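You operate a simulated robot arm through the tools that you are given. There is no shell and no other tool.

You are at the controls of a simulated robot arm. One attempt, no reset.

JOB
Lay the glass plate from the black block on the teal tin and warm it till the glass mists.
Fine: slider at 60; the tin stays on pad 1; switch that pad off once the mist shows.

The check looks at the end state, three seconds after you hand in, the way a careful person would. Anything else that was tipped, shoved, dropped, spilled or broken makes it a failure.

ROBOT AND FRAMES
A 6-joint arm with a two-finger gripper, fixed in place. Base frame: the origin is on the floor under the middle of its stand, x ahead of it, y to its left, z up; the work surface is at about z = 806. Readings come in mm, degrees, newtons and seconds.
It reaches about 1298 mm from its shoulder. Its first joint turns from -149.0 to 149.0 degrees. Payload 1.57 kg.
The TCP is the grasp point between the finger pads, 21 mm short of the fingertips. In the tool frame z runs along the fingers and y along their closing line. The gripper opens to 70 mm; its body begins 50 mm behind the TCP.
Orientation is that of the tool frame in the base frame, as [roll, pitch, yaw] about the fixed x, y, z axes, in that order (R = Rz(yaw) Ry(pitch) Rx(roll)). With the fingers straight down and closing along the base's y, the tool's x points along the base's -x, its y along +y and its z along -z.

CONTROLS
- The arm moves only by the tool move_arm. Its arguments are lists of equal length, an entry for each row: "fingers": the finger opening in mm, from 0 to 70; "offset": the shift along the tool's x, y, z in mm, a list of three; "turn": the turn, a rotation vector about the tool's x, y, z in degrees, a list of three. In form: {"fingers": [fingers, ...], "offset": [[dx, dy, dz], ...], "turn": [[ax, ay, az], ...]}. A call has 1 to 20 rows; each row is the pose to reach, as a shift and turn from the pose commanded when the call began, along the tool's axes at that moment. Each row takes 0.2 s and may step no farther than 50 mm and 8.6 degrees from the row before; otherwise, or with a gripper value out of range, the whole call is refused. Where a pose cannot be reached the arm comes as near as it can. A force on the tool above 40 N (or 10 N above the force at the start of the call, whichever is more), or a blocked arm, ends the call early, and 0.2 s more pass. The fingers move at their own pace (about 103.7 mm/s each) and stop on an object; they squeeze with about 30 N. The grip force told is the motor's: it shows also when the fingers shut on nothing. Time passes only in rows, and 0.2 s behind the last, so rows that repeat a pose let the fingers close. It gives the time, the measured TCP pose, the force on the tool (base axes), the opening and the grip force at its end, in the units of the frame above (readings bear some noise), with the torque about the TCP (base axes, N m) and any sound that the robot's microphone picked up.
- Cameras (640 x 400 px; columns grow to the right, rows downward): "scene" is fixed at [415.7, 504.4, 1596.5]; the picture's right is [0.15, -0.99, 0.00], its down [-0.83, -0.13, -0.54] and it looks along [0.53, 0.08, -0.84] (base axes); focal length 303 px, centre (320, 200). "wrist" rides on the gripper at [79, 4, -81] in the tool frame; the picture's right is [-0.05, 1.00, 0.00], its down [-0.67, -0.04, -0.74] and it looks along [-0.74, -0.04, 0.67] (tool axes); focal length 256 px, centre (320, 200). There is no depth. A picture from a camera that has moved, and an enlarged one, comes with that camera's place and axes in the base frame and with its lens. The place of the scene camera against the robot may be out by one fixed shift of up to 25 mm in any direction.
- snapshot(camera): a new picture of that camera. It takes no simulated time.
- raise_lower(by): slides the trunk up (or, below 0, down) by that many mm; the arm rides with it, the base frame stays. It gives what a move gives, with no picture.
- close_up(camera, box): a new picture of the part [left, top, right, bottom] of that camera's present view, enlarged. It takes no simulated time.
- hand_in(): hands the job in; it is judged then, once.

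Places have to be worked out from the pictures, the camera data and where the tool is seen. Open the gripper and draw the arm clear of the work before you hand the job in, unless the task says otherwise.

The tools are called after "Request:" by a JSON object that holds its "fn" and its "kwargs". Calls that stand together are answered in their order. move_arm: Moves the arm, as the interface text tells. Its arguments: {"type":"object","properties":{"fingers":{"type":"array"},"offset":{"type":"array"},"turn":{"type":"array"}},"required":["fingers","offset","turn"]} The other tools are called the same way: raise_lower (by) moves the trunk up or down; snapshot (camera) takes a picture; close_up (camera, box) takes an enlarged picture of a part of a camera's view; hand_in () hands the job in.

At the start:

```text
clock: 0.0
eef_pos: [903.8, 234.3, 1208.5]
orientation: [180.0, 0.1, -180.0]
force: [0.0, 0.3, 0.6]
ft_torque: [-0.02, -0.02, 0.03]
gripper_width: 70.1
grasp_force: 0.1
trunk travel left (down, up): [-890.0, 80.0]
```

scene: 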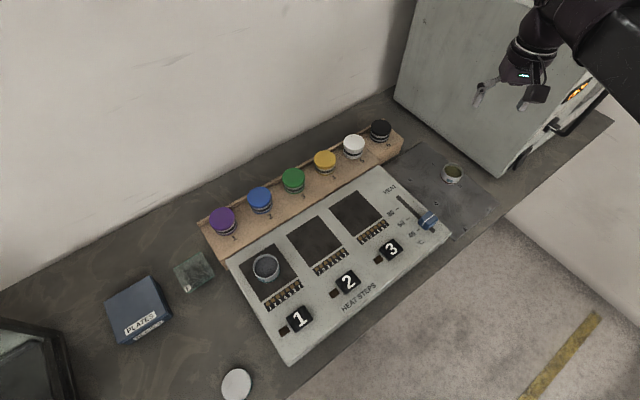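
wrist: 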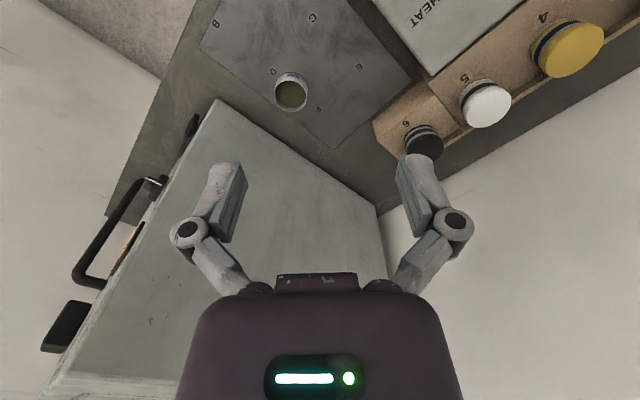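

I'll start by looking closely at the panel, the tin, the plate and the slider before I move anything.

Request:
{"fn": "close_up", "kwargs": {"camera": "scene", "box": [220, 230, 340, 340]}}

Request:
{"fn": "close_up", "kwargs": {"camera": "scene", "box": [90, 230, 270, 400]}}

Request:
{"fn": "close_up", "kwargs": {"camera": "scene", "box": [360, 150, 490, 260]}}

Request:
{"fn": "close_up", "kwargs": {"camera": "scene", "box": [200, 110, 420, 260]}}

```text
3.64 times, centred on (280, 285) of scene
camera zoom: at [415.7, 504.4, 1596.5], right [0.15, -0.99, 0.0], down [-0.83, -0.13, -0.54], along [0.53, 0.08, -0.84], focal length 1101 px, centre (466, -109)
```

zoom: 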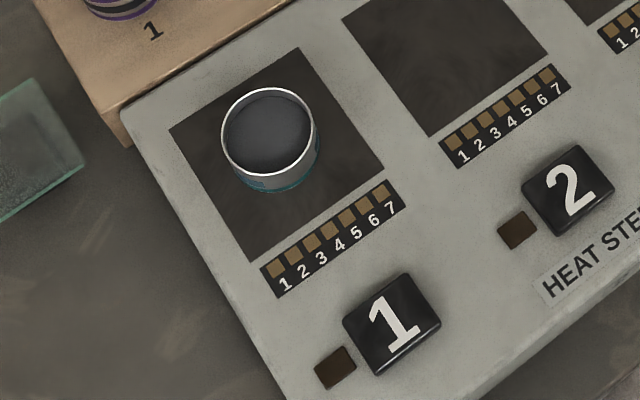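

```text
2.35 times, centred on (180, 315) of scene
camera zoom: at [415.7, 504.4, 1596.5], right [0.15, -0.99, 0.0], down [-0.83, -0.13, -0.54], along [0.53, 0.08, -0.84], focal length 713 px, centre (649, -71)
```

zoom: 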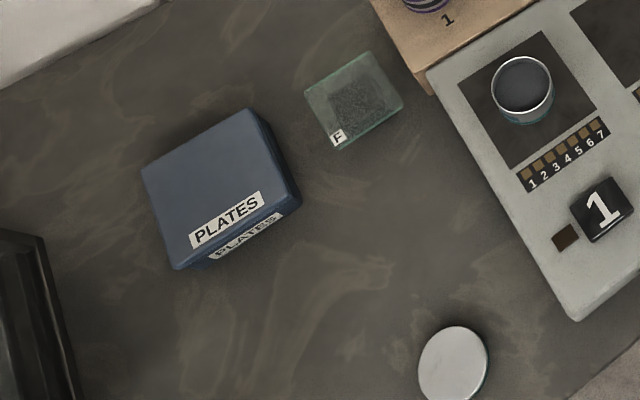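

```text
3.64 times, centred on (425, 205) of scene
camera zoom: at [415.7, 504.4, 1596.5], right [0.15, -0.99, 0.0], down [-0.83, -0.13, -0.54], along [0.53, 0.08, -0.84], focal length 1101 px, centre (-62, 182)
```

zoom: 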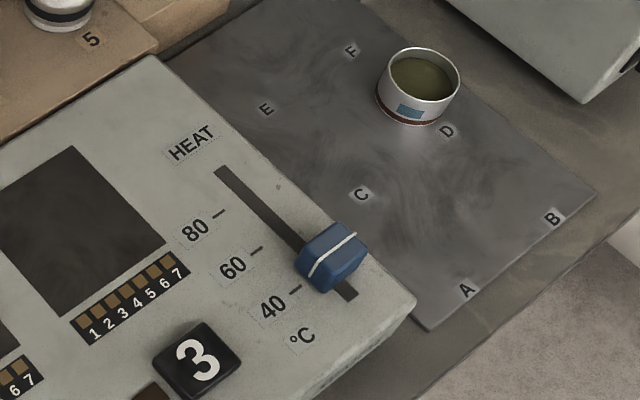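

```text
2.67 times, centred on (310, 185) of scene
camera zoom: at [415.7, 504.4, 1596.5], right [0.15, -0.99, 0.0], down [-0.83, -0.13, -0.54], along [0.53, 0.08, -0.84], focal length 808 px, centre (347, 240)
```

zoom: 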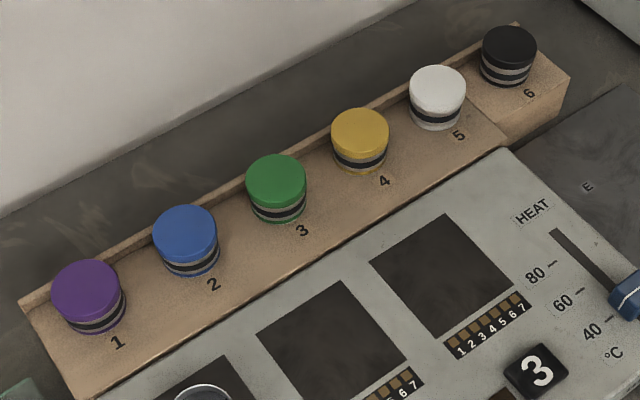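

The teal-banded tin appears to sit open on pad 1, and a glass plate "F" lies left of it. I want closer views of the plate, the disc at the bottom and the gripper, which I can use to check the scene camera's offset.

Request:
{"fn": "close_up", "kwargs": {"camera": "scene", "box": [165, 245, 225, 300]}}

Request:
{"fn": "close_up", "kwargs": {"camera": "scene", "box": [200, 350, 280, 400]}}

Request:
{"fn": "close_up", "kwargs": {"camera": "scene", "box": [450, 40, 570, 130]}}

Request:
{"fn": "close_up", "kwargs": {"camera": "scene", "box": [0, 300, 100, 400]}}

```text
7.27 times, centred on (195, 272) of scene
camera zoom: at [415.7, 504.4, 1596.5], right [0.15, -0.99, 0.0], down [-0.83, -0.13, -0.54], along [0.53, 0.08, -0.84], focal length 2203 px, centre (1229, -327)
```

zoom: 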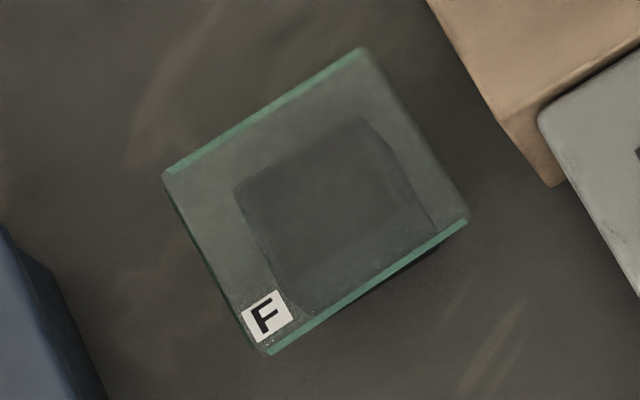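

```text
8.00 times, centred on (240, 375) of scene
camera zoom: at [415.7, 504.4, 1596.5], right [0.15, -0.99, 0.0], down [-0.83, -0.13, -0.54], along [0.53, 0.08, -0.84], focal length 2423 px, centre (960, -1200)
```

zoom: 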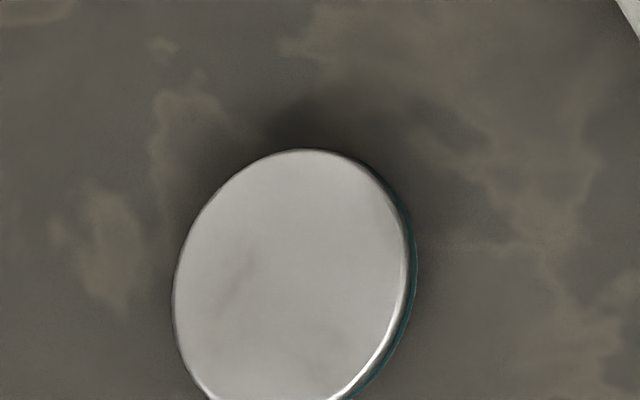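

```text
4.44 times, centred on (510, 85) of scene
camera zoom: at [415.7, 504.4, 1596.5], right [0.15, -0.99, 0.0], down [-0.83, -0.13, -0.54], along [0.53, 0.08, -0.84], focal length 1346 px, centre (-524, 711)
```

zoom: 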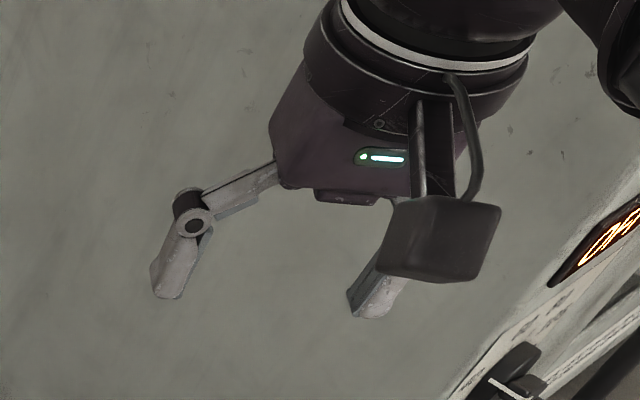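

```text
4.00 times, centred on (50, 350) of scene
camera zoom: at [415.7, 504.4, 1596.5], right [0.15, -0.99, 0.0], down [-0.83, -0.13, -0.54], along [0.53, 0.08, -0.84], focal length 1211 px, centre (1400, -400)
```

zoom: 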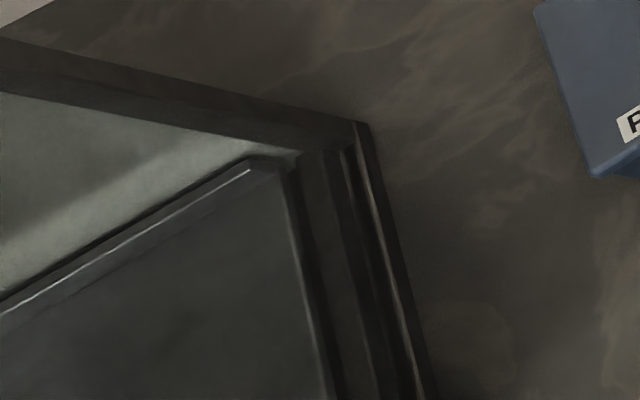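

The plate looks about 80 mm wide, so it's too wide to grip across and will need an edge pinch. First I'll bring the wrist camera over the slider at roughly (858, 265) to calibrate positions.

Request:
{"fn": "move_arm", "kwargs": {"fingers": [70, 70, 70, 70, 70], "offset": [[23, 6, 36], [46, 12, 72], [68, 18, 107], [91, 25, 142], [114, 31, 178]], "turn": [[0, 0, 0], [0, 0, 0], [0, 0, 0], [0, 0, 0], [0, 0, 0]]}}

Request:
{"fn": "snapshot", "kwargs": {"camera": "wrist"}}

Request:
{"fn": "snapshot", "kwargs": {"camera": "scene"}}

```text
clock: 1.2
eef_pos: [783.6, 268.8, 1209.1]
orientation: [-180.0, 0.1, -179.9]
force: [-0.6, 0.2, -0.6]
ft_torque: [-0.01, 0.02, 0.0]
gripper_width: 70.1
grasp_force: 0.0
out of reach, approached as far as the arm can: row 1, 2, 3, 4, 5
trunk travel left (down, up): [-890.0, 80.0]
```

```text
taken
camera wrist: at [705.9, 273.0, 1290.5], right [0.05, 1.0, 0.0], down [0.67, -0.04, 0.75], along [0.74, -0.04, -0.67], focal length 256 px, centre (320, 200)
```

wrist: 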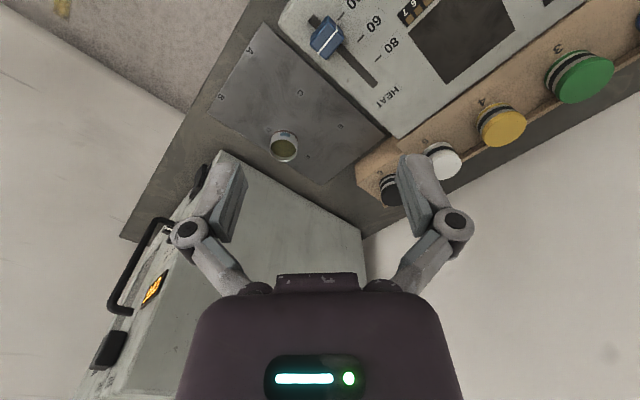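

```text
taken
```

scene: 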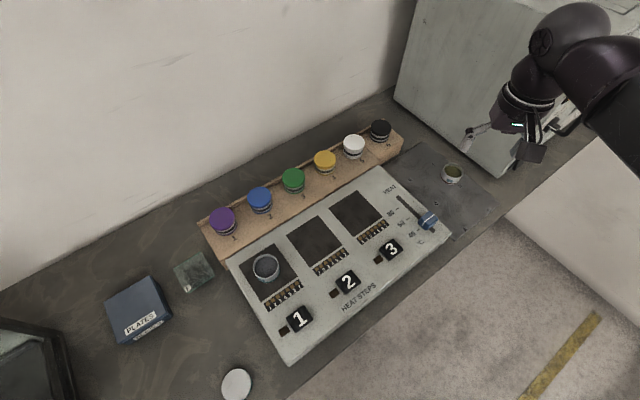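

The arm was at its reach limit in z because the trunk is high; only the x and y parts of the move went through. I'll lower the trunk by 180, which takes the TCP to about z = 1029 over the open panel, then look again.

Request:
{"fn": "raise_lower", "kwargs": {"by": -180}}

Request:
{"fn": "snapshot", "kwargs": {"camera": "wrist"}}

Request:
{"fn": "snapshot", "kwargs": {"camera": "scene"}}

```text
clock: 3.2
eef_pos: [785.5, 268.0, 1029.4]
orientation: [-179.9, 0.1, 180.0]
force: [-0.3, -0.5, 0.0]
ft_torque: [-0.02, 0.01, 0.0]
gripper_width: 69.9
grasp_force: 0.1
trunk travel left (down, up): [-710.0, 260.0]
```

```text
taken
camera wrist: at [706.9, 272.8, 1110.3], right [0.05, 1.0, 0.0], down [0.67, -0.04, 0.74], along [0.74, -0.04, -0.67], focal length 256 px, centre (320, 200)
```

wrist: 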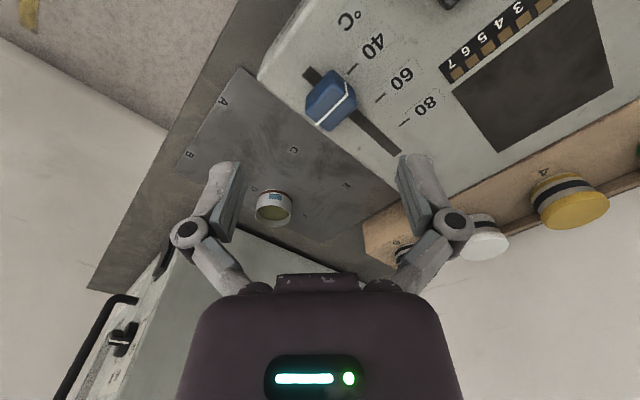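

```text
taken
```

scene: 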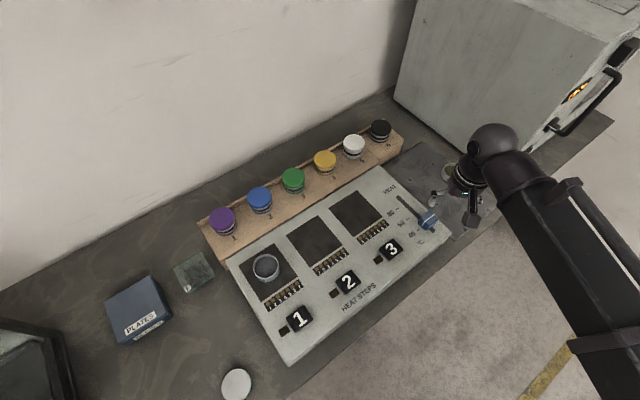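

The slider and its scale are in view now. I'll enlarge this part to measure the knob line and ticks precisely.

Request:
{"fn": "close_up", "kwargs": {"camera": "wrist", "box": [290, 0, 450, 160]}}

Request:
{"fn": "close_up", "kwargs": {"camera": "scene", "box": [380, 180, 460, 250]}}

```text
2.50 times, centred on (370, 80) of wrist
camera zoom: at [706.9, 272.8, 1110.3], right [0.05, 1.0, 0.0], down [0.67, -0.04, 0.74], along [0.74, -0.04, -0.67], focal length 640 px, centre (195, 500)
```

zoom: 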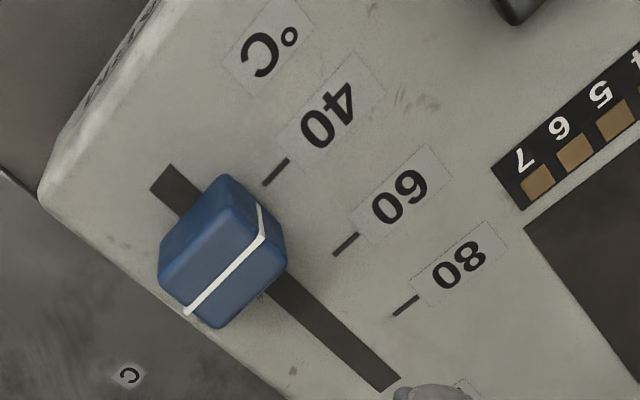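

```text
5.71 times, centred on (420, 215) of scene
camera zoom: at [415.7, 504.4, 1596.5], right [0.15, -0.99, 0.0], down [-0.83, -0.13, -0.54], along [0.53, 0.08, -0.84], focal length 1731 px, centre (-251, 114)
```

zoom: 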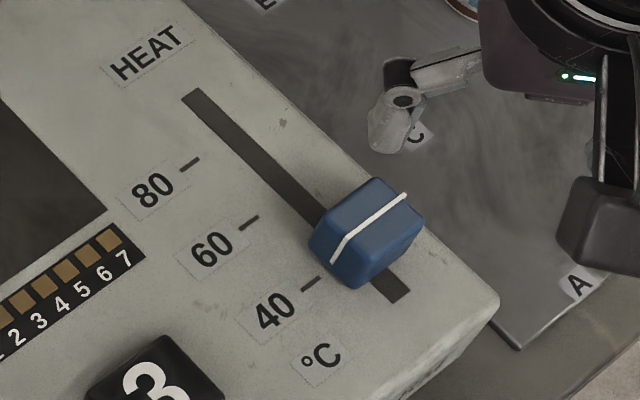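

The knob line reads about 42, and the slot runs along roughly (0.70, 0.71), the same 45° as the table. To get working room, I'll raise the arm 450 relative to the trunk and then lower the trunk 500, which puts the TCP near z = 980.

Request:
{"fn": "move_arm", "kwargs": {"fingers": [70, 70, 70, 70, 70, 70, 70, 70, 70], "offset": [[0, 0, -50], [0, 0, -100], [0, 0, -150], [0, 0, -200], [0, 0, -250], [0, 0, -300], [0, 0, -350], [0, 0, -400], [0, 0, -450]], "turn": [[0, 0, 0], [0, 0, 0], [0, 0, 0], [0, 0, 0], [0, 0, 0], [0, 0, 0], [0, 0, 0], [0, 0, 0], [0, 0, 0]]}}

Request:
{"fn": "snapshot", "kwargs": {"camera": "scene"}}

```text
clock: 5.2
eef_pos: [786.9, 274.2, 1029.1]
orientation: [180.0, 0.0, 179.9]
force: [-0.3, 0.9, -0.3]
ft_torque: [0.02, -0.01, 0.02]
gripper_width: 70.0
grasp_force: 0.0
out of reach, approached as far as the arm can: row 1, 2, 3, 4, 5, 6, 7, 8, 9
trunk travel left (down, up): [-710.0, 260.0]
```

```text
taken
```

scene: 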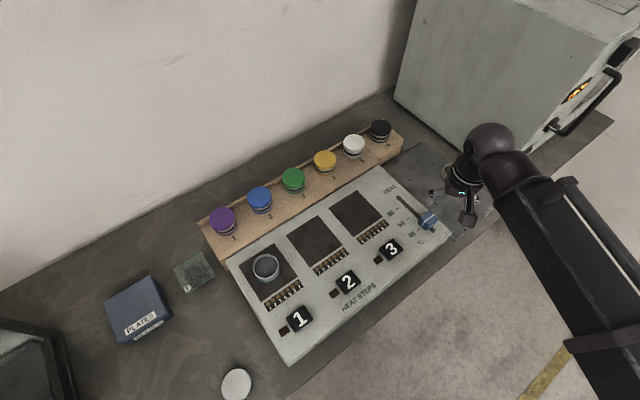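

The z coordinate didn't change in either call, so this looks like a SCARA-type arm where the trunk sets the height and only wrist tilt changes it otherwise. I'll test the wrist with a 24° tilt about tool x here in free space.

Request:
{"fn": "move_arm", "kwargs": {"fingers": [70, 70, 70, 70], "offset": [[0, 0, 0], [0, 0, 0], [0, 0, 0], [0, 0, 0]], "turn": [[-8, 0, 0], [-16, 0, 0], [-24, 0, 0], [-24, 0, 0]]}}

Request:
{"fn": "snapshot", "kwargs": {"camera": "scene"}}

```text
clock: 6.2
eef_pos: [789.6, 267.4, 1044.7]
orientation: [156.0, 0.0, 180.0]
force: [-0.7, -0.1, -0.7]
ft_torque: [-0.01, 0.02, 0.0]
gripper_width: 70.3
grasp_force: 0.1
out of reach, approached as far as the arm can: row 2, 3, 4
trunk travel left (down, up): [-710.0, 260.0]
```

```text
taken
```

scene: 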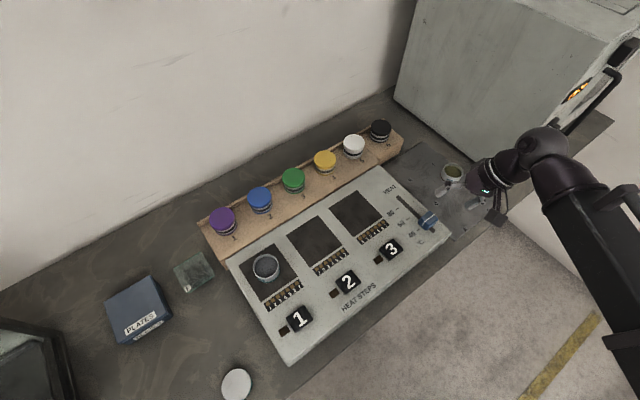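

The tilt raised the TCP by 15.5 mm, which puts the wrist pitch axis about 180 mm behind the TCP. I'll go back to vertical before yawing so the fingers close along the slider slot.

Request:
{"fn": "move_arm", "kwargs": {"fingers": [70, 70, 70], "offset": [[0, -3.5, 7.8], [0, -5.6, 12.5], [0, -6.3, 14.2]], "turn": [[8, 0, 0], [16, 0, 0], [24, 0, 0]]}}

Request:
{"fn": "move_arm", "kwargs": {"fingers": [70, 70, 70, 70, 70, 70, 70], "offset": [[0, 0, 0], [0, 0, 0], [0, 0, 0], [0, 0, 0], [0, 0, 0], [0, 0, 0], [0, 0, 0]], "turn": [[0, 0, 7.5], [0, 0, 15], [0, 0, 22.5], [0, 0, 30], [0, 0, 37.5], [0, 0, 45], [0, 0, 45]]}}

Request:
{"fn": "snapshot", "kwargs": {"camera": "wrist"}}

Request:
{"fn": "snapshot", "kwargs": {"camera": "scene"}}

```text
clock: 7.0
eef_pos: [790.2, 265.1, 1028.5]
orientation: [-179.9, 0.1, -180.0]
force: [-0.6, 0.2, 0.3]
ft_torque: [0.02, 0.0, -0.04]
gripper_width: 70.0
grasp_force: 0.1
trunk travel left (down, up): [-710.0, 260.0]
```

```text
clock: 8.6
eef_pos: [790.0, 265.6, 1028.1]
orientation: [180.0, -0.1, 135.0]
force: [1.0, 0.1, 0.9]
ft_torque: [-0.01, -0.01, -0.01]
gripper_width: 69.9
grasp_force: 0.0
trunk travel left (down, up): [-710.0, 260.0]
```

```text
taken
camera wrist: at [737.5, 325.1, 1110.2], right [0.74, 0.67, 0.0], down [0.45, -0.5, 0.74], along [0.5, -0.56, -0.67], focal length 256 px, centre (320, 200)
```

wrist: 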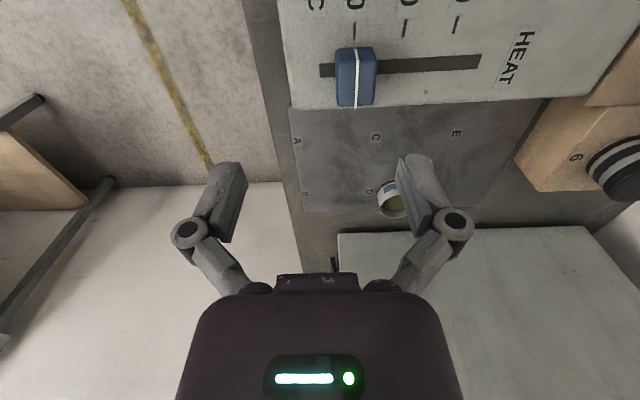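

```text
taken
```

scene: 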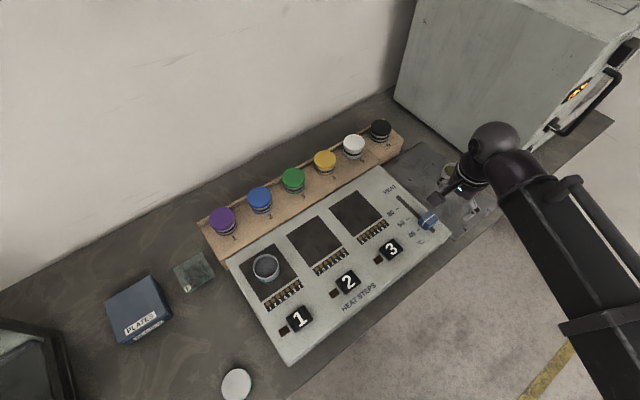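

The panel is now square in the wrist view. I'll take a close-up here, lower the trunk 70 and take another, so the two heights give me the panel and knob z.

Request:
{"fn": "close_up", "kwargs": {"camera": "wrist", "box": [280, 0, 560, 175]}}

Request:
{"fn": "raise_lower", "kwargs": {"by": -70}}

Request:
{"fn": "close_up", "kwargs": {"camera": "wrist", "box": [280, 0, 560, 175]}}

Request:
{"fn": "snapshot", "kwargs": {"camera": "wrist"}}

```text
2.29 times, centred on (420, 88) of wrist
camera zoom: at [737.5, 325.1, 1110.2], right [0.74, 0.67, 0.0], down [0.45, -0.5, 0.74], along [0.5, -0.56, -0.67], focal length 585 px, centre (91, 457)
```

zoom: 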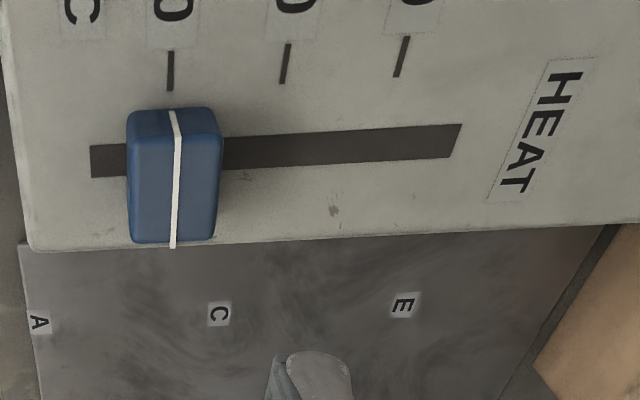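

```text
clock: 9.7
eef_pos: [789.8, 265.1, 959.2]
orientation: [-180.0, 0.0, 135.0]
force: [0.1, -0.5, 0.6]
ft_torque: [0.03, -0.02, 0.02]
gripper_width: 70.1
grasp_force: 0.2
trunk travel left (down, up): [-640.0, 330.0]
```

```text
2.29 times, centred on (420, 88) of wrist
camera zoom: at [737.3, 324.9, 1040.3], right [0.74, 0.67, 0.0], down [0.45, -0.5, 0.74], along [0.5, -0.55, -0.67], focal length 585 px, centre (91, 457)
```

zoom: 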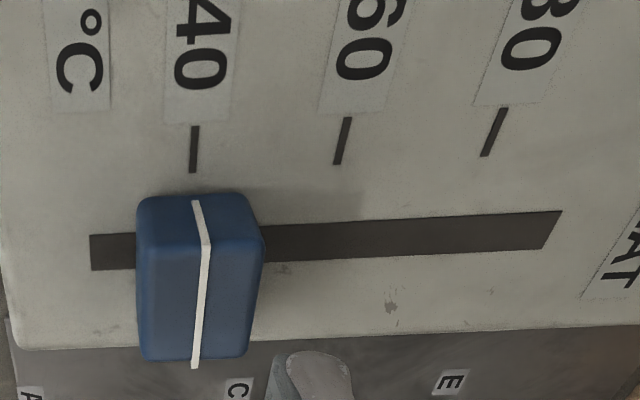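

```text
taken
camera wrist: at [737.3, 324.9, 1040.3], right [0.74, 0.67, 0.0], down [0.45, -0.5, 0.74], along [0.5, -0.55, -0.67], focal length 256 px, centre (320, 200)
```

wrist: 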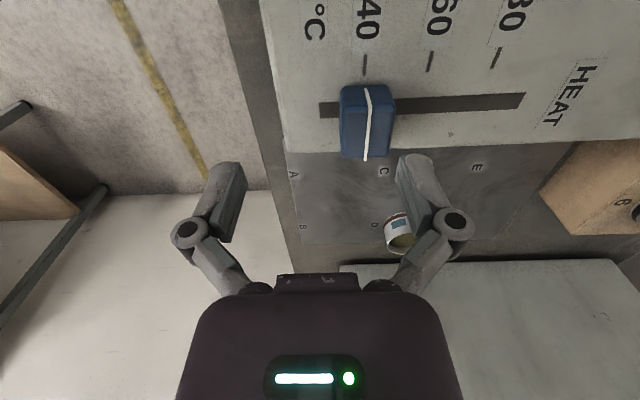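

By triangulation the panel top is at z ≈ 871, the knob top at z ≈ 903 and the scale is 2 mm per unit. The knob is at about 40.5, centred near (821, 278), and 60 lies at (848.6, 306). I'll centre over the knob and come part of the way down.

Request:
{"fn": "move_arm", "kwargs": {"fingers": [70, 70, 70], "offset": [[-6.3, 15.7, 0], [-12.6, 31.4, 0], [-12.6, 31.4, 0]], "turn": [[0, 0, 0], [0, 0, 0], [0, 0, 0]]}}

Request:
{"fn": "raise_lower", "kwargs": {"by": -25}}

Request:
{"fn": "snapshot", "kwargs": {"camera": "wrist"}}

Request:
{"fn": "snapshot", "kwargs": {"camera": "scene"}}

```text
clock: 10.5
eef_pos: [820.9, 279.4, 957.8]
orientation: [179.9, 0.0, 135.0]
force: [-0.6, -0.6, -0.6]
ft_torque: [0.01, 0.02, -0.01]
gripper_width: 69.9
grasp_force: 0.2
trunk travel left (down, up): [-640.0, 330.0]
```

```text
clock: 11.2
eef_pos: [819.8, 278.4, 933.9]
orientation: [-180.0, 0.1, 134.9]
force: [0.6, 0.3, -1.0]
ft_torque: [0.0, 0.0, 0.01]
gripper_width: 70.0
grasp_force: 0.1
trunk travel left (down, up): [-615.0, 355.0]
```

```text
taken
camera wrist: at [767.6, 338.3, 1015.3], right [0.74, 0.67, 0.0], down [0.45, -0.5, 0.74], along [0.5, -0.55, -0.67], focal length 256 px, centre (320, 200)
```

wrist: 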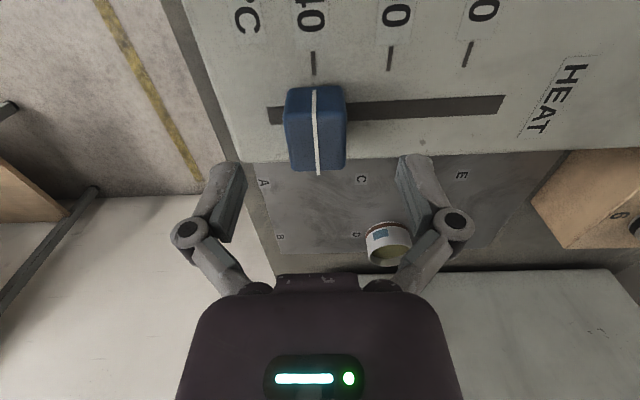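

```text
taken
```

scene: 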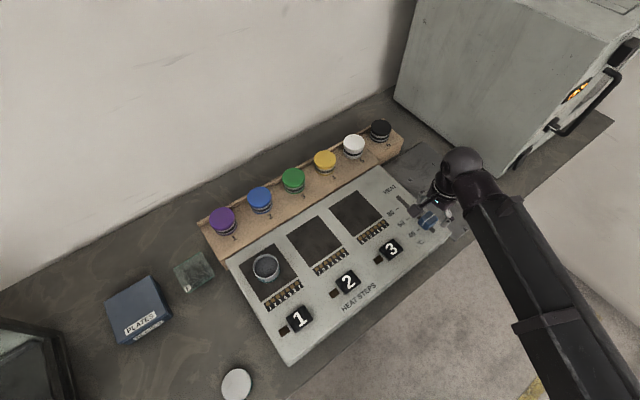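

The knob is centred under the gripper, where I predicted it at about (320, 129). I'll lower so the fingertips end about 8 mm above the panel, then look.

Request:
{"fn": "raise_lower", "kwargs": {"by": -33}}

Request:
{"fn": "snapshot", "kwargs": {"camera": "wrist"}}

Request:
{"fn": "close_up", "kwargs": {"camera": "scene", "box": [390, 150, 480, 240]}}

```text
clock: 12.0
eef_pos: [819.4, 278.9, 901.4]
orientation: [180.0, -0.1, 134.9]
force: [0.1, 0.2, -0.2]
ft_torque: [0.0, -0.02, -0.01]
gripper_width: 70.0
grasp_force: 0.1
trunk travel left (down, up): [-582.0, 388.0]
```

```text
taken
camera wrist: at [767.6, 338.3, 982.3], right [0.74, 0.67, 0.0], down [0.45, -0.5, 0.74], along [0.5, -0.55, -0.67], focal length 256 px, centre (320, 200)
```

wrist: 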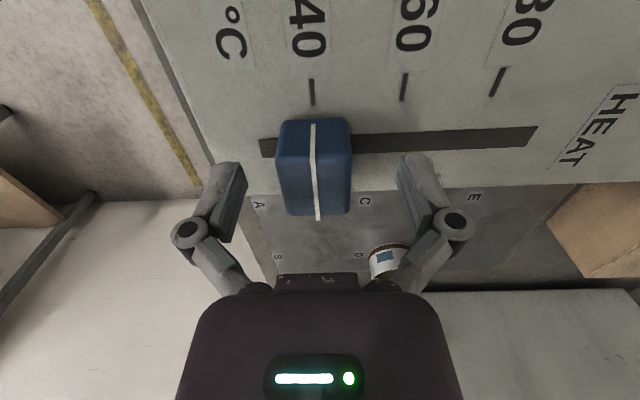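

```text
4.44 times, centred on (435, 195) of scene
camera zoom: at [415.7, 504.4, 1596.5], right [0.15, -0.99, 0.0], down [-0.83, -0.13, -0.54], along [0.53, 0.08, -0.84], focal length 1346 px, centre (-191, 222)
```

zoom: 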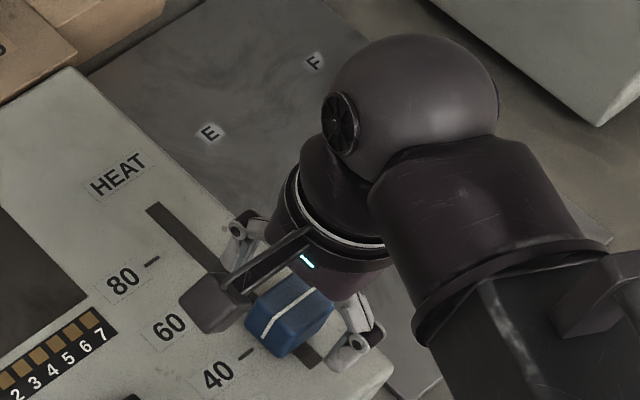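

The knob sits between the open fingers. I'll close on it gently, keeping the pose fixed.

Request:
{"fn": "move_arm", "kwargs": {"fingers": [45, 30, 20, 20], "offset": [[0, 0, 0], [0, 0, 0], [0, 0, 0], [0, 0, 0]], "turn": [[0, 0, 0], [0, 0, 0], [0, 0, 0], [0, 0, 0]]}}

Request:
{"fn": "snapshot", "kwargs": {"camera": "wrist"}}

```text
clock: 13.0
eef_pos: [820.8, 277.9, 901.1]
orientation: [179.9, 0.0, 135.0]
force: [-1.5, -2.4, 2.2]
ft_torque: [-0.06, 0.09, 0.0]
gripper_width: 31.3
grasp_force: 31.8
trunk travel left (down, up): [-582.0, 388.0]
```

```text
taken
camera wrist: at [767.3, 338.1, 982.5], right [0.74, 0.67, 0.0], down [0.45, -0.5, 0.74], along [0.5, -0.55, -0.67], focal length 256 px, centre (320, 200)
```

wrist: 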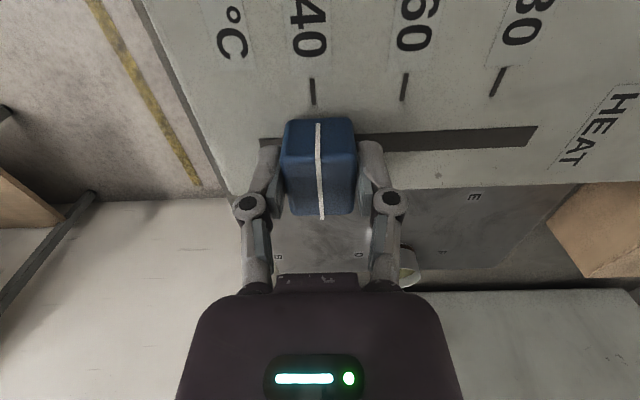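

The knob is held at 31 mm width and centred on the TCP. I'll drag it 39 mm along the slot toward 60 in small steps.

Request:
{"fn": "move_arm", "kwargs": {"fingers": [20, 20, 20, 20, 20, 20, 20], "offset": [[0, 7, 0], [0, 14, 0], [0, 21, 0], [0, 28, 0], [0, 34, 0], [0, 39, 0], [0, 39, 0]], "turn": [[0, 0, 0], [0, 0, 0], [0, 0, 0], [0, 0, 0], [0, 0, 0], [0, 0, 0], [0, 0, 0]]}}

Request:
{"fn": "close_up", "kwargs": {"camera": "wrist", "box": [220, 20, 420, 220]}}

Request:
{"fn": "close_up", "kwargs": {"camera": "scene", "box": [380, 170, 470, 240]}}

```text
clock: 14.6
eef_pos: [848.4, 307.1, 901.1]
orientation: [179.9, 0.0, 135.0]
force: [-5.4, 3.6, 0.5]
ft_torque: [0.21, 0.26, 0.1]
gripper_width: 31.4
grasp_force: 32.2
trunk travel left (down, up): [-582.0, 388.0]
```

```text
2.00 times, centred on (320, 120) of wrist
camera zoom: at [795.5, 366.2, 982.6], right [0.74, 0.67, 0.0], down [0.45, -0.5, 0.74], along [0.5, -0.55, -0.67], focal length 512 px, centre (320, 360)
```

zoom: 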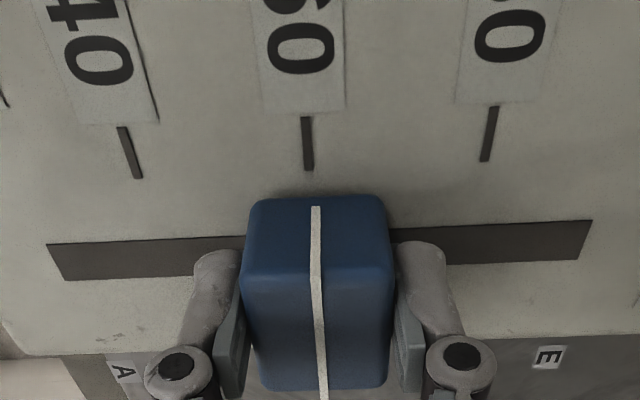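

```text
5.71 times, centred on (425, 205) of scene
camera zoom: at [415.7, 504.4, 1596.5], right [0.15, -0.99, 0.0], down [-0.83, -0.13, -0.54], along [0.53, 0.08, -0.84], focal length 1731 px, centre (-280, 171)
```

zoom: 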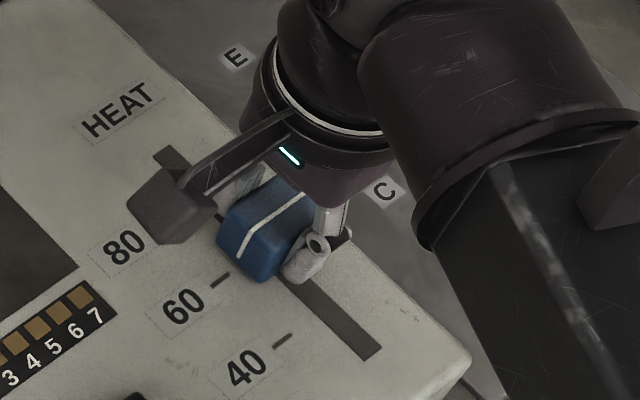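

The knob line measures about 1 mm past the 60 tick, at v ≈ 70.8 against 69.7. I'll nudge it back 1 mm, then release.

Request:
{"fn": "move_arm", "kwargs": {"fingers": [20, 20, 20], "offset": [[0, -0.5, 0], [0, -1.1, 0], [0, -1.1, 0]], "turn": [[0, 0, 0], [0, 0, 0], [0, 0, 0]]}}

Request:
{"fn": "close_up", "kwargs": {"camera": "wrist", "box": [260, 60, 380, 180]}}

Request:
{"fn": "move_arm", "kwargs": {"fingers": [40, 55, 70, 70], "offset": [[0, 0, 0], [0, 0, 0], [0, 0, 0], [0, 0, 0]], "turn": [[0, 0, 0], [0, 0, 0], [0, 0, 0], [0, 0, 0]]}}

Request:
{"fn": "close_up", "kwargs": {"camera": "wrist", "box": [220, 20, 420, 220]}}

```text
clock: 15.4
eef_pos: [847.8, 306.2, 900.9]
orientation: [179.9, 0.1, 135.0]
force: [-3.1, 2.2, 0.7]
ft_torque: [0.3, 0.32, -0.03]
gripper_width: 31.6
grasp_force: 32.3
trunk travel left (down, up): [-582.0, 388.0]
```

```text
3.33 times, centred on (320, 120) of wrist
camera zoom: at [794.8, 365.6, 982.5], right [0.74, 0.67, 0.0], down [0.45, -0.5, 0.75], along [0.5, -0.55, -0.67], focal length 853 px, centre (320, 467)
```

zoom: 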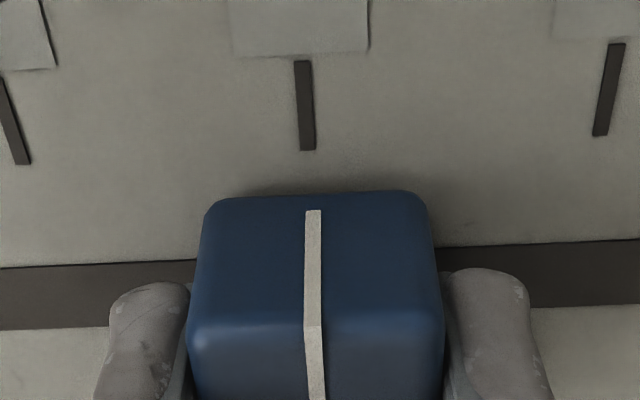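

```text
clock: 16.4
eef_pos: [848.1, 306.1, 900.2]
orientation: [180.0, 0.0, 135.0]
force: [0.2, 1.1, 1.3]
ft_torque: [0.06, -0.03, 0.01]
gripper_width: 69.9
grasp_force: 0.1
trunk travel left (down, up): [-582.0, 388.0]
```

```text
2.00 times, centred on (320, 120) of wrist
camera zoom: at [795.2, 365.4, 982.2], right [0.74, 0.67, 0.0], down [0.45, -0.5, 0.74], along [0.5, -0.55, -0.67], focal length 512 px, centre (320, 360)
```

zoom: 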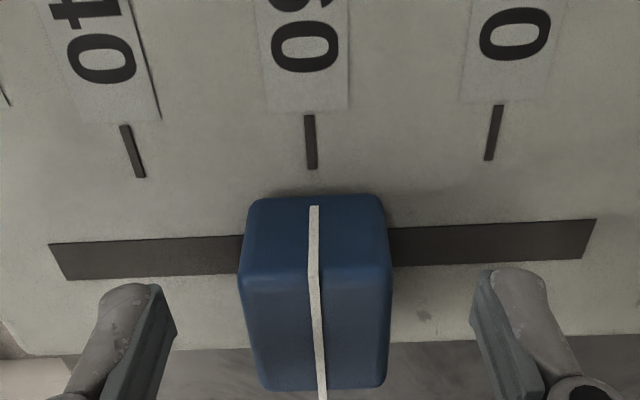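

The line is now in line with the 60 tick, so the slider is set. I'll raise the trunk and swing over to the plate with the wrist camera looking outward along the table depth.

Request:
{"fn": "raise_lower", "kwargs": {"by": 90}}

Request:
{"fn": "move_arm", "kwargs": {"fingers": [70, 70, 70, 70, 70, 70, 70, 70, 70, 70, 70, 70, 70], "offset": [[46, 9.5, 0], [92, 19, 0], [138, 28.5, 0], [184, 38, 0], [230, 47.4, 0], [276, 57, 0], [322, 66.4, 0], [368, 76, 0], [414, 85.4, 0], [460, 95, 0], [506, 104.3, 0], [552, 113.8, 0], [552, 113.8, 0]], "turn": [[0, 0, -7.5], [0, 0, -15], [0, 0, -22.5], [0, 0, -30], [0, 0, -37.5], [0, 0, -45], [0, 0, -52.5], [0, 0, -60], [0, 0, -67.5], [0, 0, -75], [0, 0, -82.5], [0, 0, -90], [0, 0, -90]]}}

Request:
{"fn": "snapshot", "kwargs": {"camera": "wrist"}}

Request:
{"fn": "snapshot", "kwargs": {"camera": "scene"}}

```text
clock: 17.6
eef_pos: [846.4, 305.9, 990.2]
orientation: [-180.0, -0.1, 134.9]
force: [-0.2, 0.0, -0.1]
ft_torque: [0.0, 0.0, -0.02]
gripper_width: 70.0
grasp_force: 0.0
trunk travel left (down, up): [-672.0, 298.0]
```

```text
clock: 20.4
eef_pos: [535.7, 777.8, 989.8]
orientation: [180.0, 0.0, -134.9]
force: [0.4, 0.8, 0.2]
ft_torque: [-0.01, -0.03, 0.04]
gripper_width: 70.0
grasp_force: 0.0
trunk travel left (down, up): [-672.0, 298.0]
```

```text
taken
camera wrist: at [476.8, 724.7, 1072.2], right [-0.67, 0.74, 0.0], down [0.5, 0.45, 0.74], along [0.55, 0.5, -0.67], focal length 256 px, centre (320, 200)
```

wrist: 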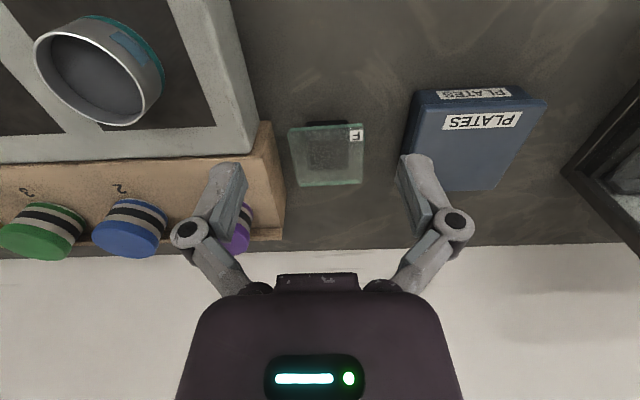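

```text
taken
```

scene: 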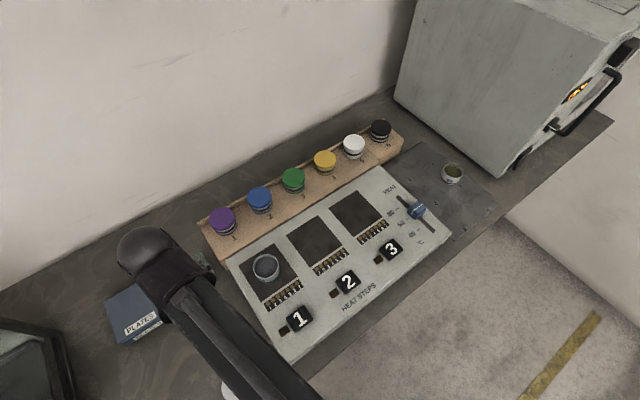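

The plate, tin, rack and PLATES box are all visible. I'll zoom in for measurements.

Request:
{"fn": "close_up", "kwargs": {"camera": "wrist", "box": [260, 100, 400, 200]}}

Request:
{"fn": "close_up", "kwargs": {"camera": "wrist", "box": [0, 0, 260, 170]}}

Request:
{"fn": "close_up", "kwargs": {"camera": "scene", "box": [100, 200, 320, 400]}}

```text
4.00 times, centred on (330, 150) of wrist
camera zoom: at [476.8, 724.7, 1072.2], right [-0.67, 0.74, 0.0], down [0.5, 0.45, 0.74], along [0.55, 0.5, -0.67], focal length 1024 px, centre (280, 400)
```

zoom: 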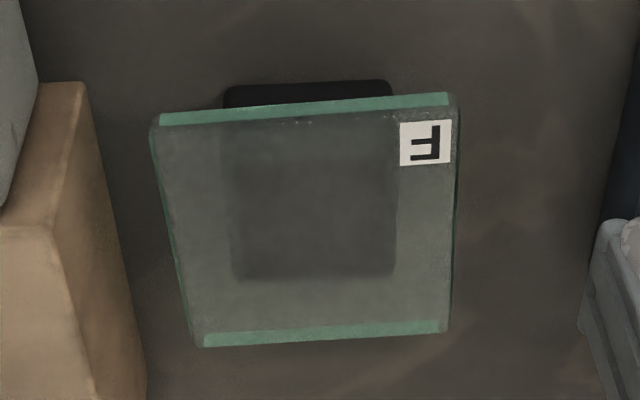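

```text
2.35 times, centred on (130, 85) of wrist
camera zoom: at [476.8, 724.7, 1072.2], right [-0.67, 0.74, 0.0], down [0.5, 0.45, 0.74], along [0.55, 0.5, -0.67], focal length 602 px, centre (767, 471)
```

zoom: 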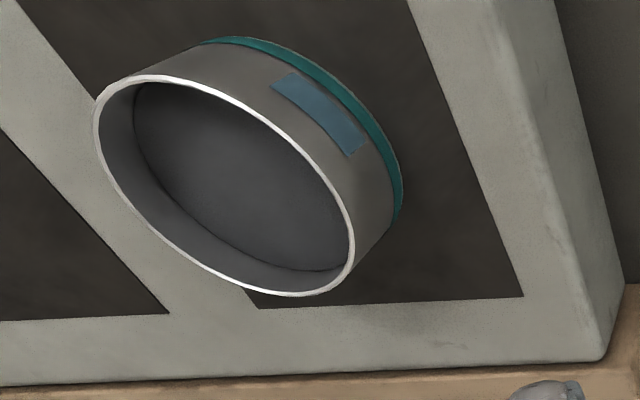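

```text
2.00 times, centred on (210, 300) of scene
camera zoom: at [415.7, 504.4, 1596.5], right [0.15, -0.99, 0.0], down [-0.83, -0.13, -0.54], along [0.53, 0.08, -0.84], focal length 606 px, centre (540, 0)
```

zoom: 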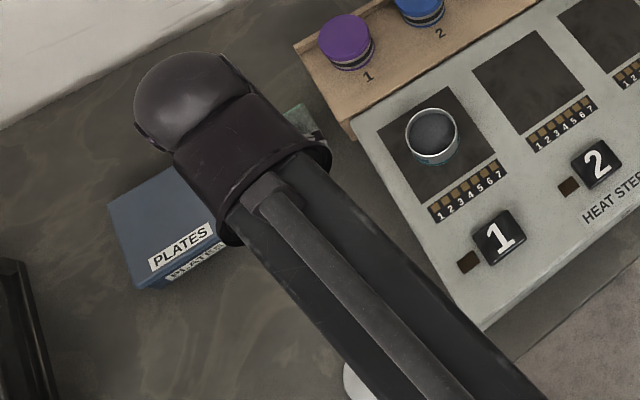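

I'll lower the trunk 70 here over bare table and take a second set of close-ups to triangulate plate, block and tin heights.

Request:
{"fn": "raise_lower", "kwargs": {"by": -70}}

Request:
{"fn": "snapshot", "kwargs": {"camera": "wrist"}}

Request:
{"fn": "close_up", "kwargs": {"camera": "wrist", "box": [260, 130, 400, 230]}}

Request:
{"fn": "close_up", "kwargs": {"camera": "wrist", "box": [0, 0, 260, 170]}}

```text
clock: 21.5
eef_pos: [535.3, 776.9, 921.9]
orientation: [-179.9, 0.0, -135.0]
force: [0.4, 0.9, 0.5]
ft_torque: [0.01, 0.02, -0.01]
gripper_width: 69.9
grasp_force: 0.0
trunk travel left (down, up): [-602.0, 368.0]
```

```text
taken
camera wrist: at [477.0, 724.5, 1002.3], right [-0.67, 0.74, 0.0], down [0.5, 0.45, 0.74], along [0.55, 0.5, -0.67], focal length 256 px, centre (320, 200)
```

wrist: 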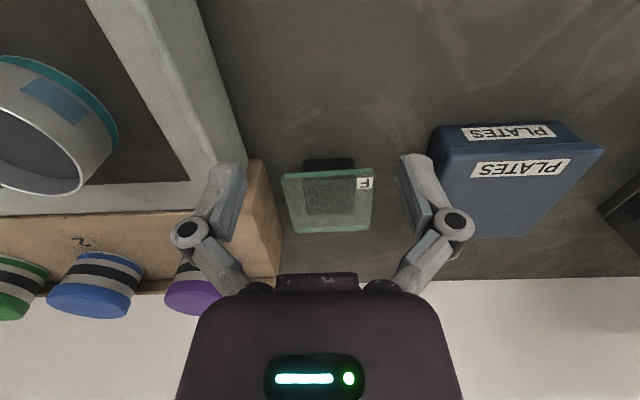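

```text
4.00 times, centred on (330, 180) of wrist
camera zoom: at [477.0, 724.5, 1002.3], right [-0.67, 0.74, 0.0], down [0.5, 0.45, 0.74], along [0.55, 0.5, -0.67], focal length 1024 px, centre (280, 280)
```

zoom: 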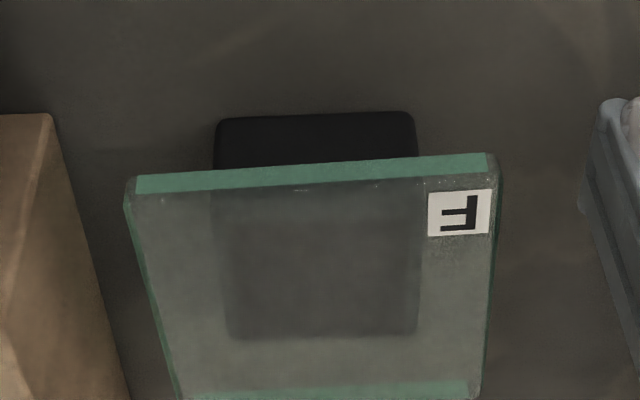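

```text
2.35 times, centred on (130, 85) of wrist
camera zoom: at [477.0, 724.5, 1002.3], right [-0.67, 0.74, 0.0], down [0.5, 0.45, 0.74], along [0.55, 0.5, -0.67], focal length 602 px, centre (767, 471)
```

zoom: 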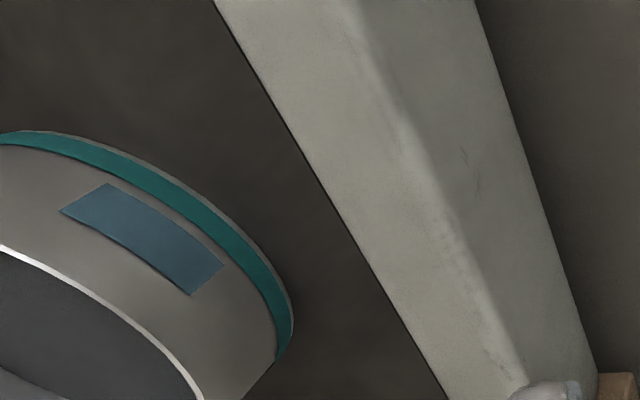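

Triangulation puts the plate top at z ≈ 845 and its bottom at about 838.5, roughly 78 × 79 mm. It's centred near (607, 854.5) on a block about 50 mm square, with about 13 mm of overhang on the near edge. I'll pinch that near edge with the fingers tilted 30° below horizontal, so first I yaw so the closing axis points along the approach direction (azimuth 46.6°).

Request:
{"fn": "move_arm", "kwargs": {"fingers": [70, 70, 70, 70, 70, 70, 70, 70, 70, 70, 70, 70], "offset": [[0, 0, 0], [0, 0, 0], [0, 0, 0], [0, 0, 0], [0, 0, 0], [0, 0, 0], [0, 0, 0], [0, 0, 0], [0, 0, 0], [0, 0, 0], [0, 0, 0], [0, 0, 0]], "turn": [[0, 0, 8], [0, 0, 16], [0, 0, 24], [0, 0, 32], [0, 0, 40], [0, 0, 48], [0, 0, 56], [0, 0, 64], [0, 0, 72], [0, 0, 80], [0, 0, 88.4], [0, 0, 88.4]]}}

Request:
{"fn": "snapshot", "kwargs": {"camera": "wrist"}}

Request:
{"fn": "snapshot", "kwargs": {"camera": "scene"}}

```text
clock: 24.1
eef_pos: [535.4, 776.9, 919.6]
orientation: [-180.0, -0.1, 136.4]
force: [-1.2, 0.0, -0.1]
ft_torque: [0.0, 0.0, 0.0]
gripper_width: 70.0
grasp_force: 0.0
trunk travel left (down, up): [-602.0, 368.0]
```

```text
taken
camera wrist: at [481.8, 835.3, 1002.2], right [0.73, 0.69, 0.0], down [0.46, -0.48, 0.74], along [0.51, -0.54, -0.67], focal length 256 px, centre (320, 200)
```

wrist: 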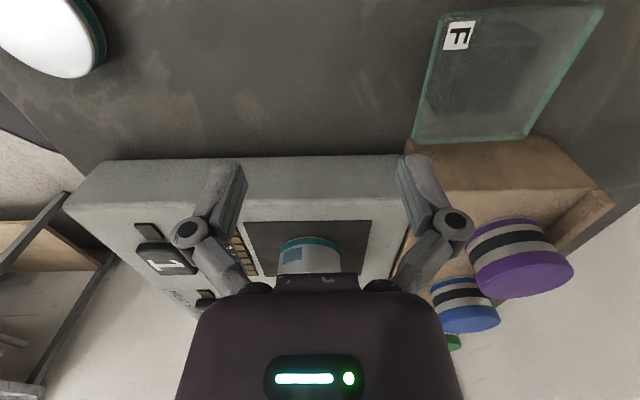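

```text
taken
```

scene: 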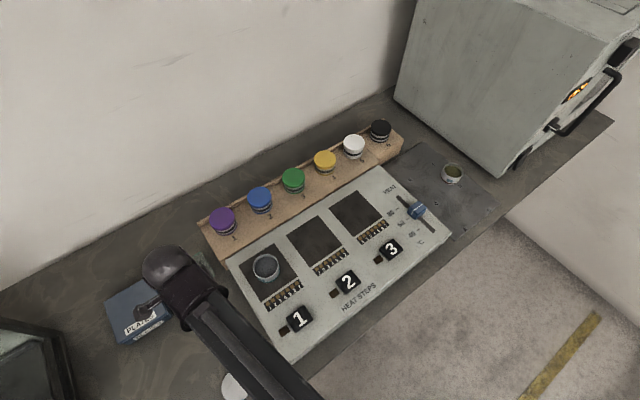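

The orientation is right, with the camera on the left, away from the panel. Now I'll tilt 60° about tool x so the fingers point outward and 30° below horizontal, keeping the TCP well back from the plate and high.

Request:
{"fn": "move_arm", "kwargs": {"fingers": [70, 70, 70, 60, 50, 40, 30, 30, 30], "offset": [[0, 0, -1.6], [0, 0, -6.2], [0, 0, -13.9], [0, 0, -24.4], [0, 0, -37.6], [0, 0, -53.3], [0, 0, -71.2], [0, 0, -91], [0, 0, -91]], "turn": [[-7.5, 0, 0], [-15, 0, 0], [-22.5, 0, 0], [-30, 0, 0], [-37.5, 0, 0], [-45, 0, 0], [-52.5, 0, 0], [-60, 0, 0], [-60, 0, 0]]}}

Request:
{"fn": "snapshot", "kwargs": {"camera": "wrist"}}

Request:
{"fn": "snapshot", "kwargs": {"camera": "scene"}}

```text
clock: 26.1
eef_pos: [535.5, 777.6, 1014.0]
orientation: [119.9, -0.1, 136.6]
force: [-0.4, -0.1, 0.6]
ft_torque: [0.01, 0.01, 0.04]
gripper_width: 30.0
grasp_force: 0.0
trunk travel left (down, up): [-602.0, 368.0]
```

```text
taken
camera wrist: at [432.2, 782.2, 1058.5], right [0.38, 0.33, 0.87], down [0.03, -0.94, 0.34], along [0.92, -0.11, -0.37], focal length 256 px, centre (320, 200)
```

wrist: 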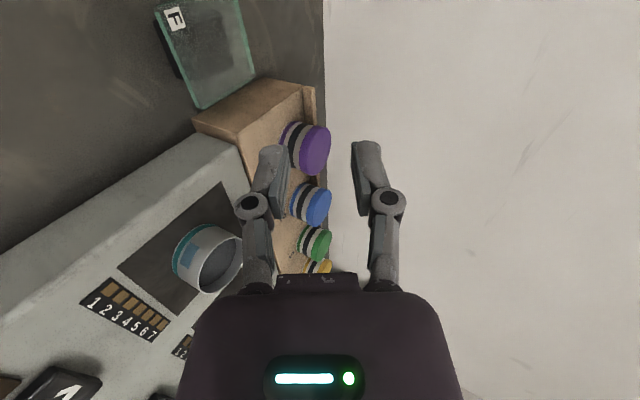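

```text
taken
```

scene: 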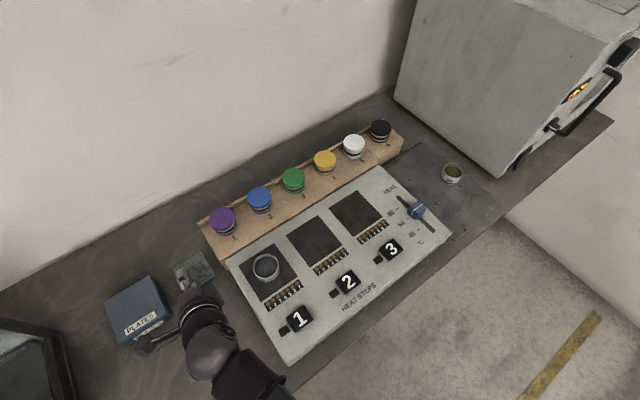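

The full tilt was reached, with the TCP at z ≈ 1014 and still outside the plate's near edge. I'll lower the trunk 150 over bare table and check the profile view.

Request:
{"fn": "raise_lower", "kwargs": {"by": -150}}

Request:
{"fn": "snapshot", "kwargs": {"camera": "wrist"}}

Request:
{"fn": "snapshot", "kwargs": {"camera": "scene"}}

```text
clock: 27.9
eef_pos: [535.3, 776.8, 862.4]
orientation: [119.9, 0.0, 136.6]
force: [0.1, 0.1, -0.1]
ft_torque: [0.02, -0.04, 0.04]
gripper_width: 30.1
grasp_force: 0.1
trunk travel left (down, up): [-452.0, 518.0]
```

```text
taken
camera wrist: at [432.3, 782.1, 908.4], right [0.38, 0.33, 0.86], down [0.03, -0.94, 0.34], along [0.92, -0.11, -0.37], focal length 256 px, centre (320, 200)
```

wrist: 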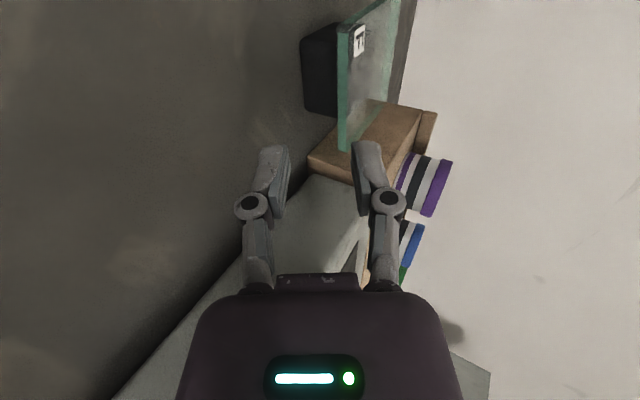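

```text
taken
```

scene: 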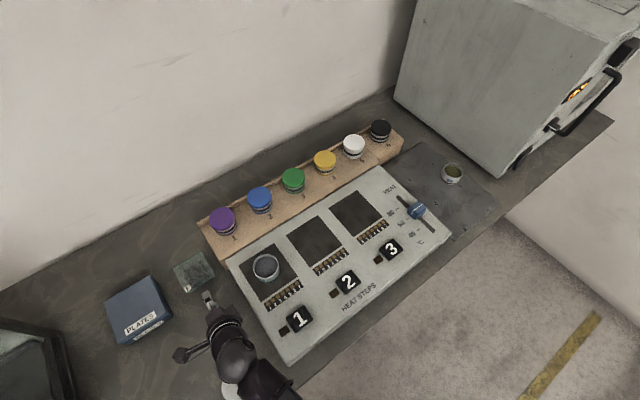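

The near edge shows in profile, with the block to its left (below). I'll zoom in to refine the plate bottom and block face positions.

Request:
{"fn": "close_up", "kwargs": {"camera": "wrist", "box": [280, 0, 440, 160]}}

Request:
{"fn": "close_up", "kwargs": {"camera": "scene", "box": [160, 240, 260, 340]}}

```text
2.50 times, centred on (360, 80) of wrist
camera zoom: at [432.3, 782.1, 908.4], right [0.38, 0.33, 0.86], down [0.03, -0.94, 0.34], along [0.92, -0.11, -0.37], focal length 640 px, centre (220, 500)
```

zoom: 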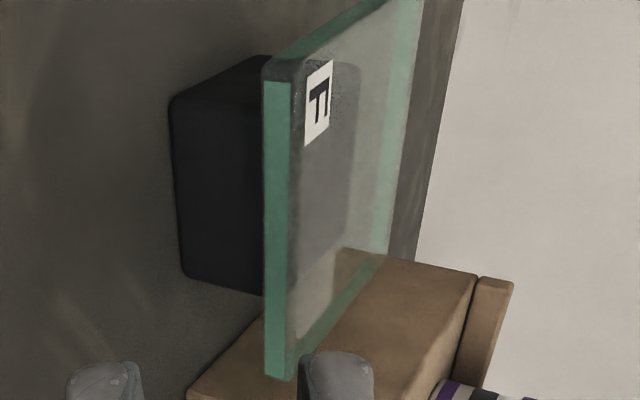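

```text
4.00 times, centred on (210, 290) of scene
camera zoom: at [415.7, 504.4, 1596.5], right [0.15, -0.99, 0.0], down [-0.83, -0.13, -0.54], along [0.53, 0.08, -0.84], focal length 1211 px, centre (760, -160)
```

zoom: 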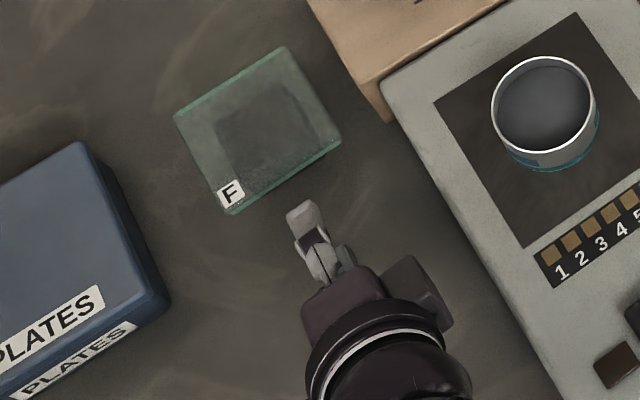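

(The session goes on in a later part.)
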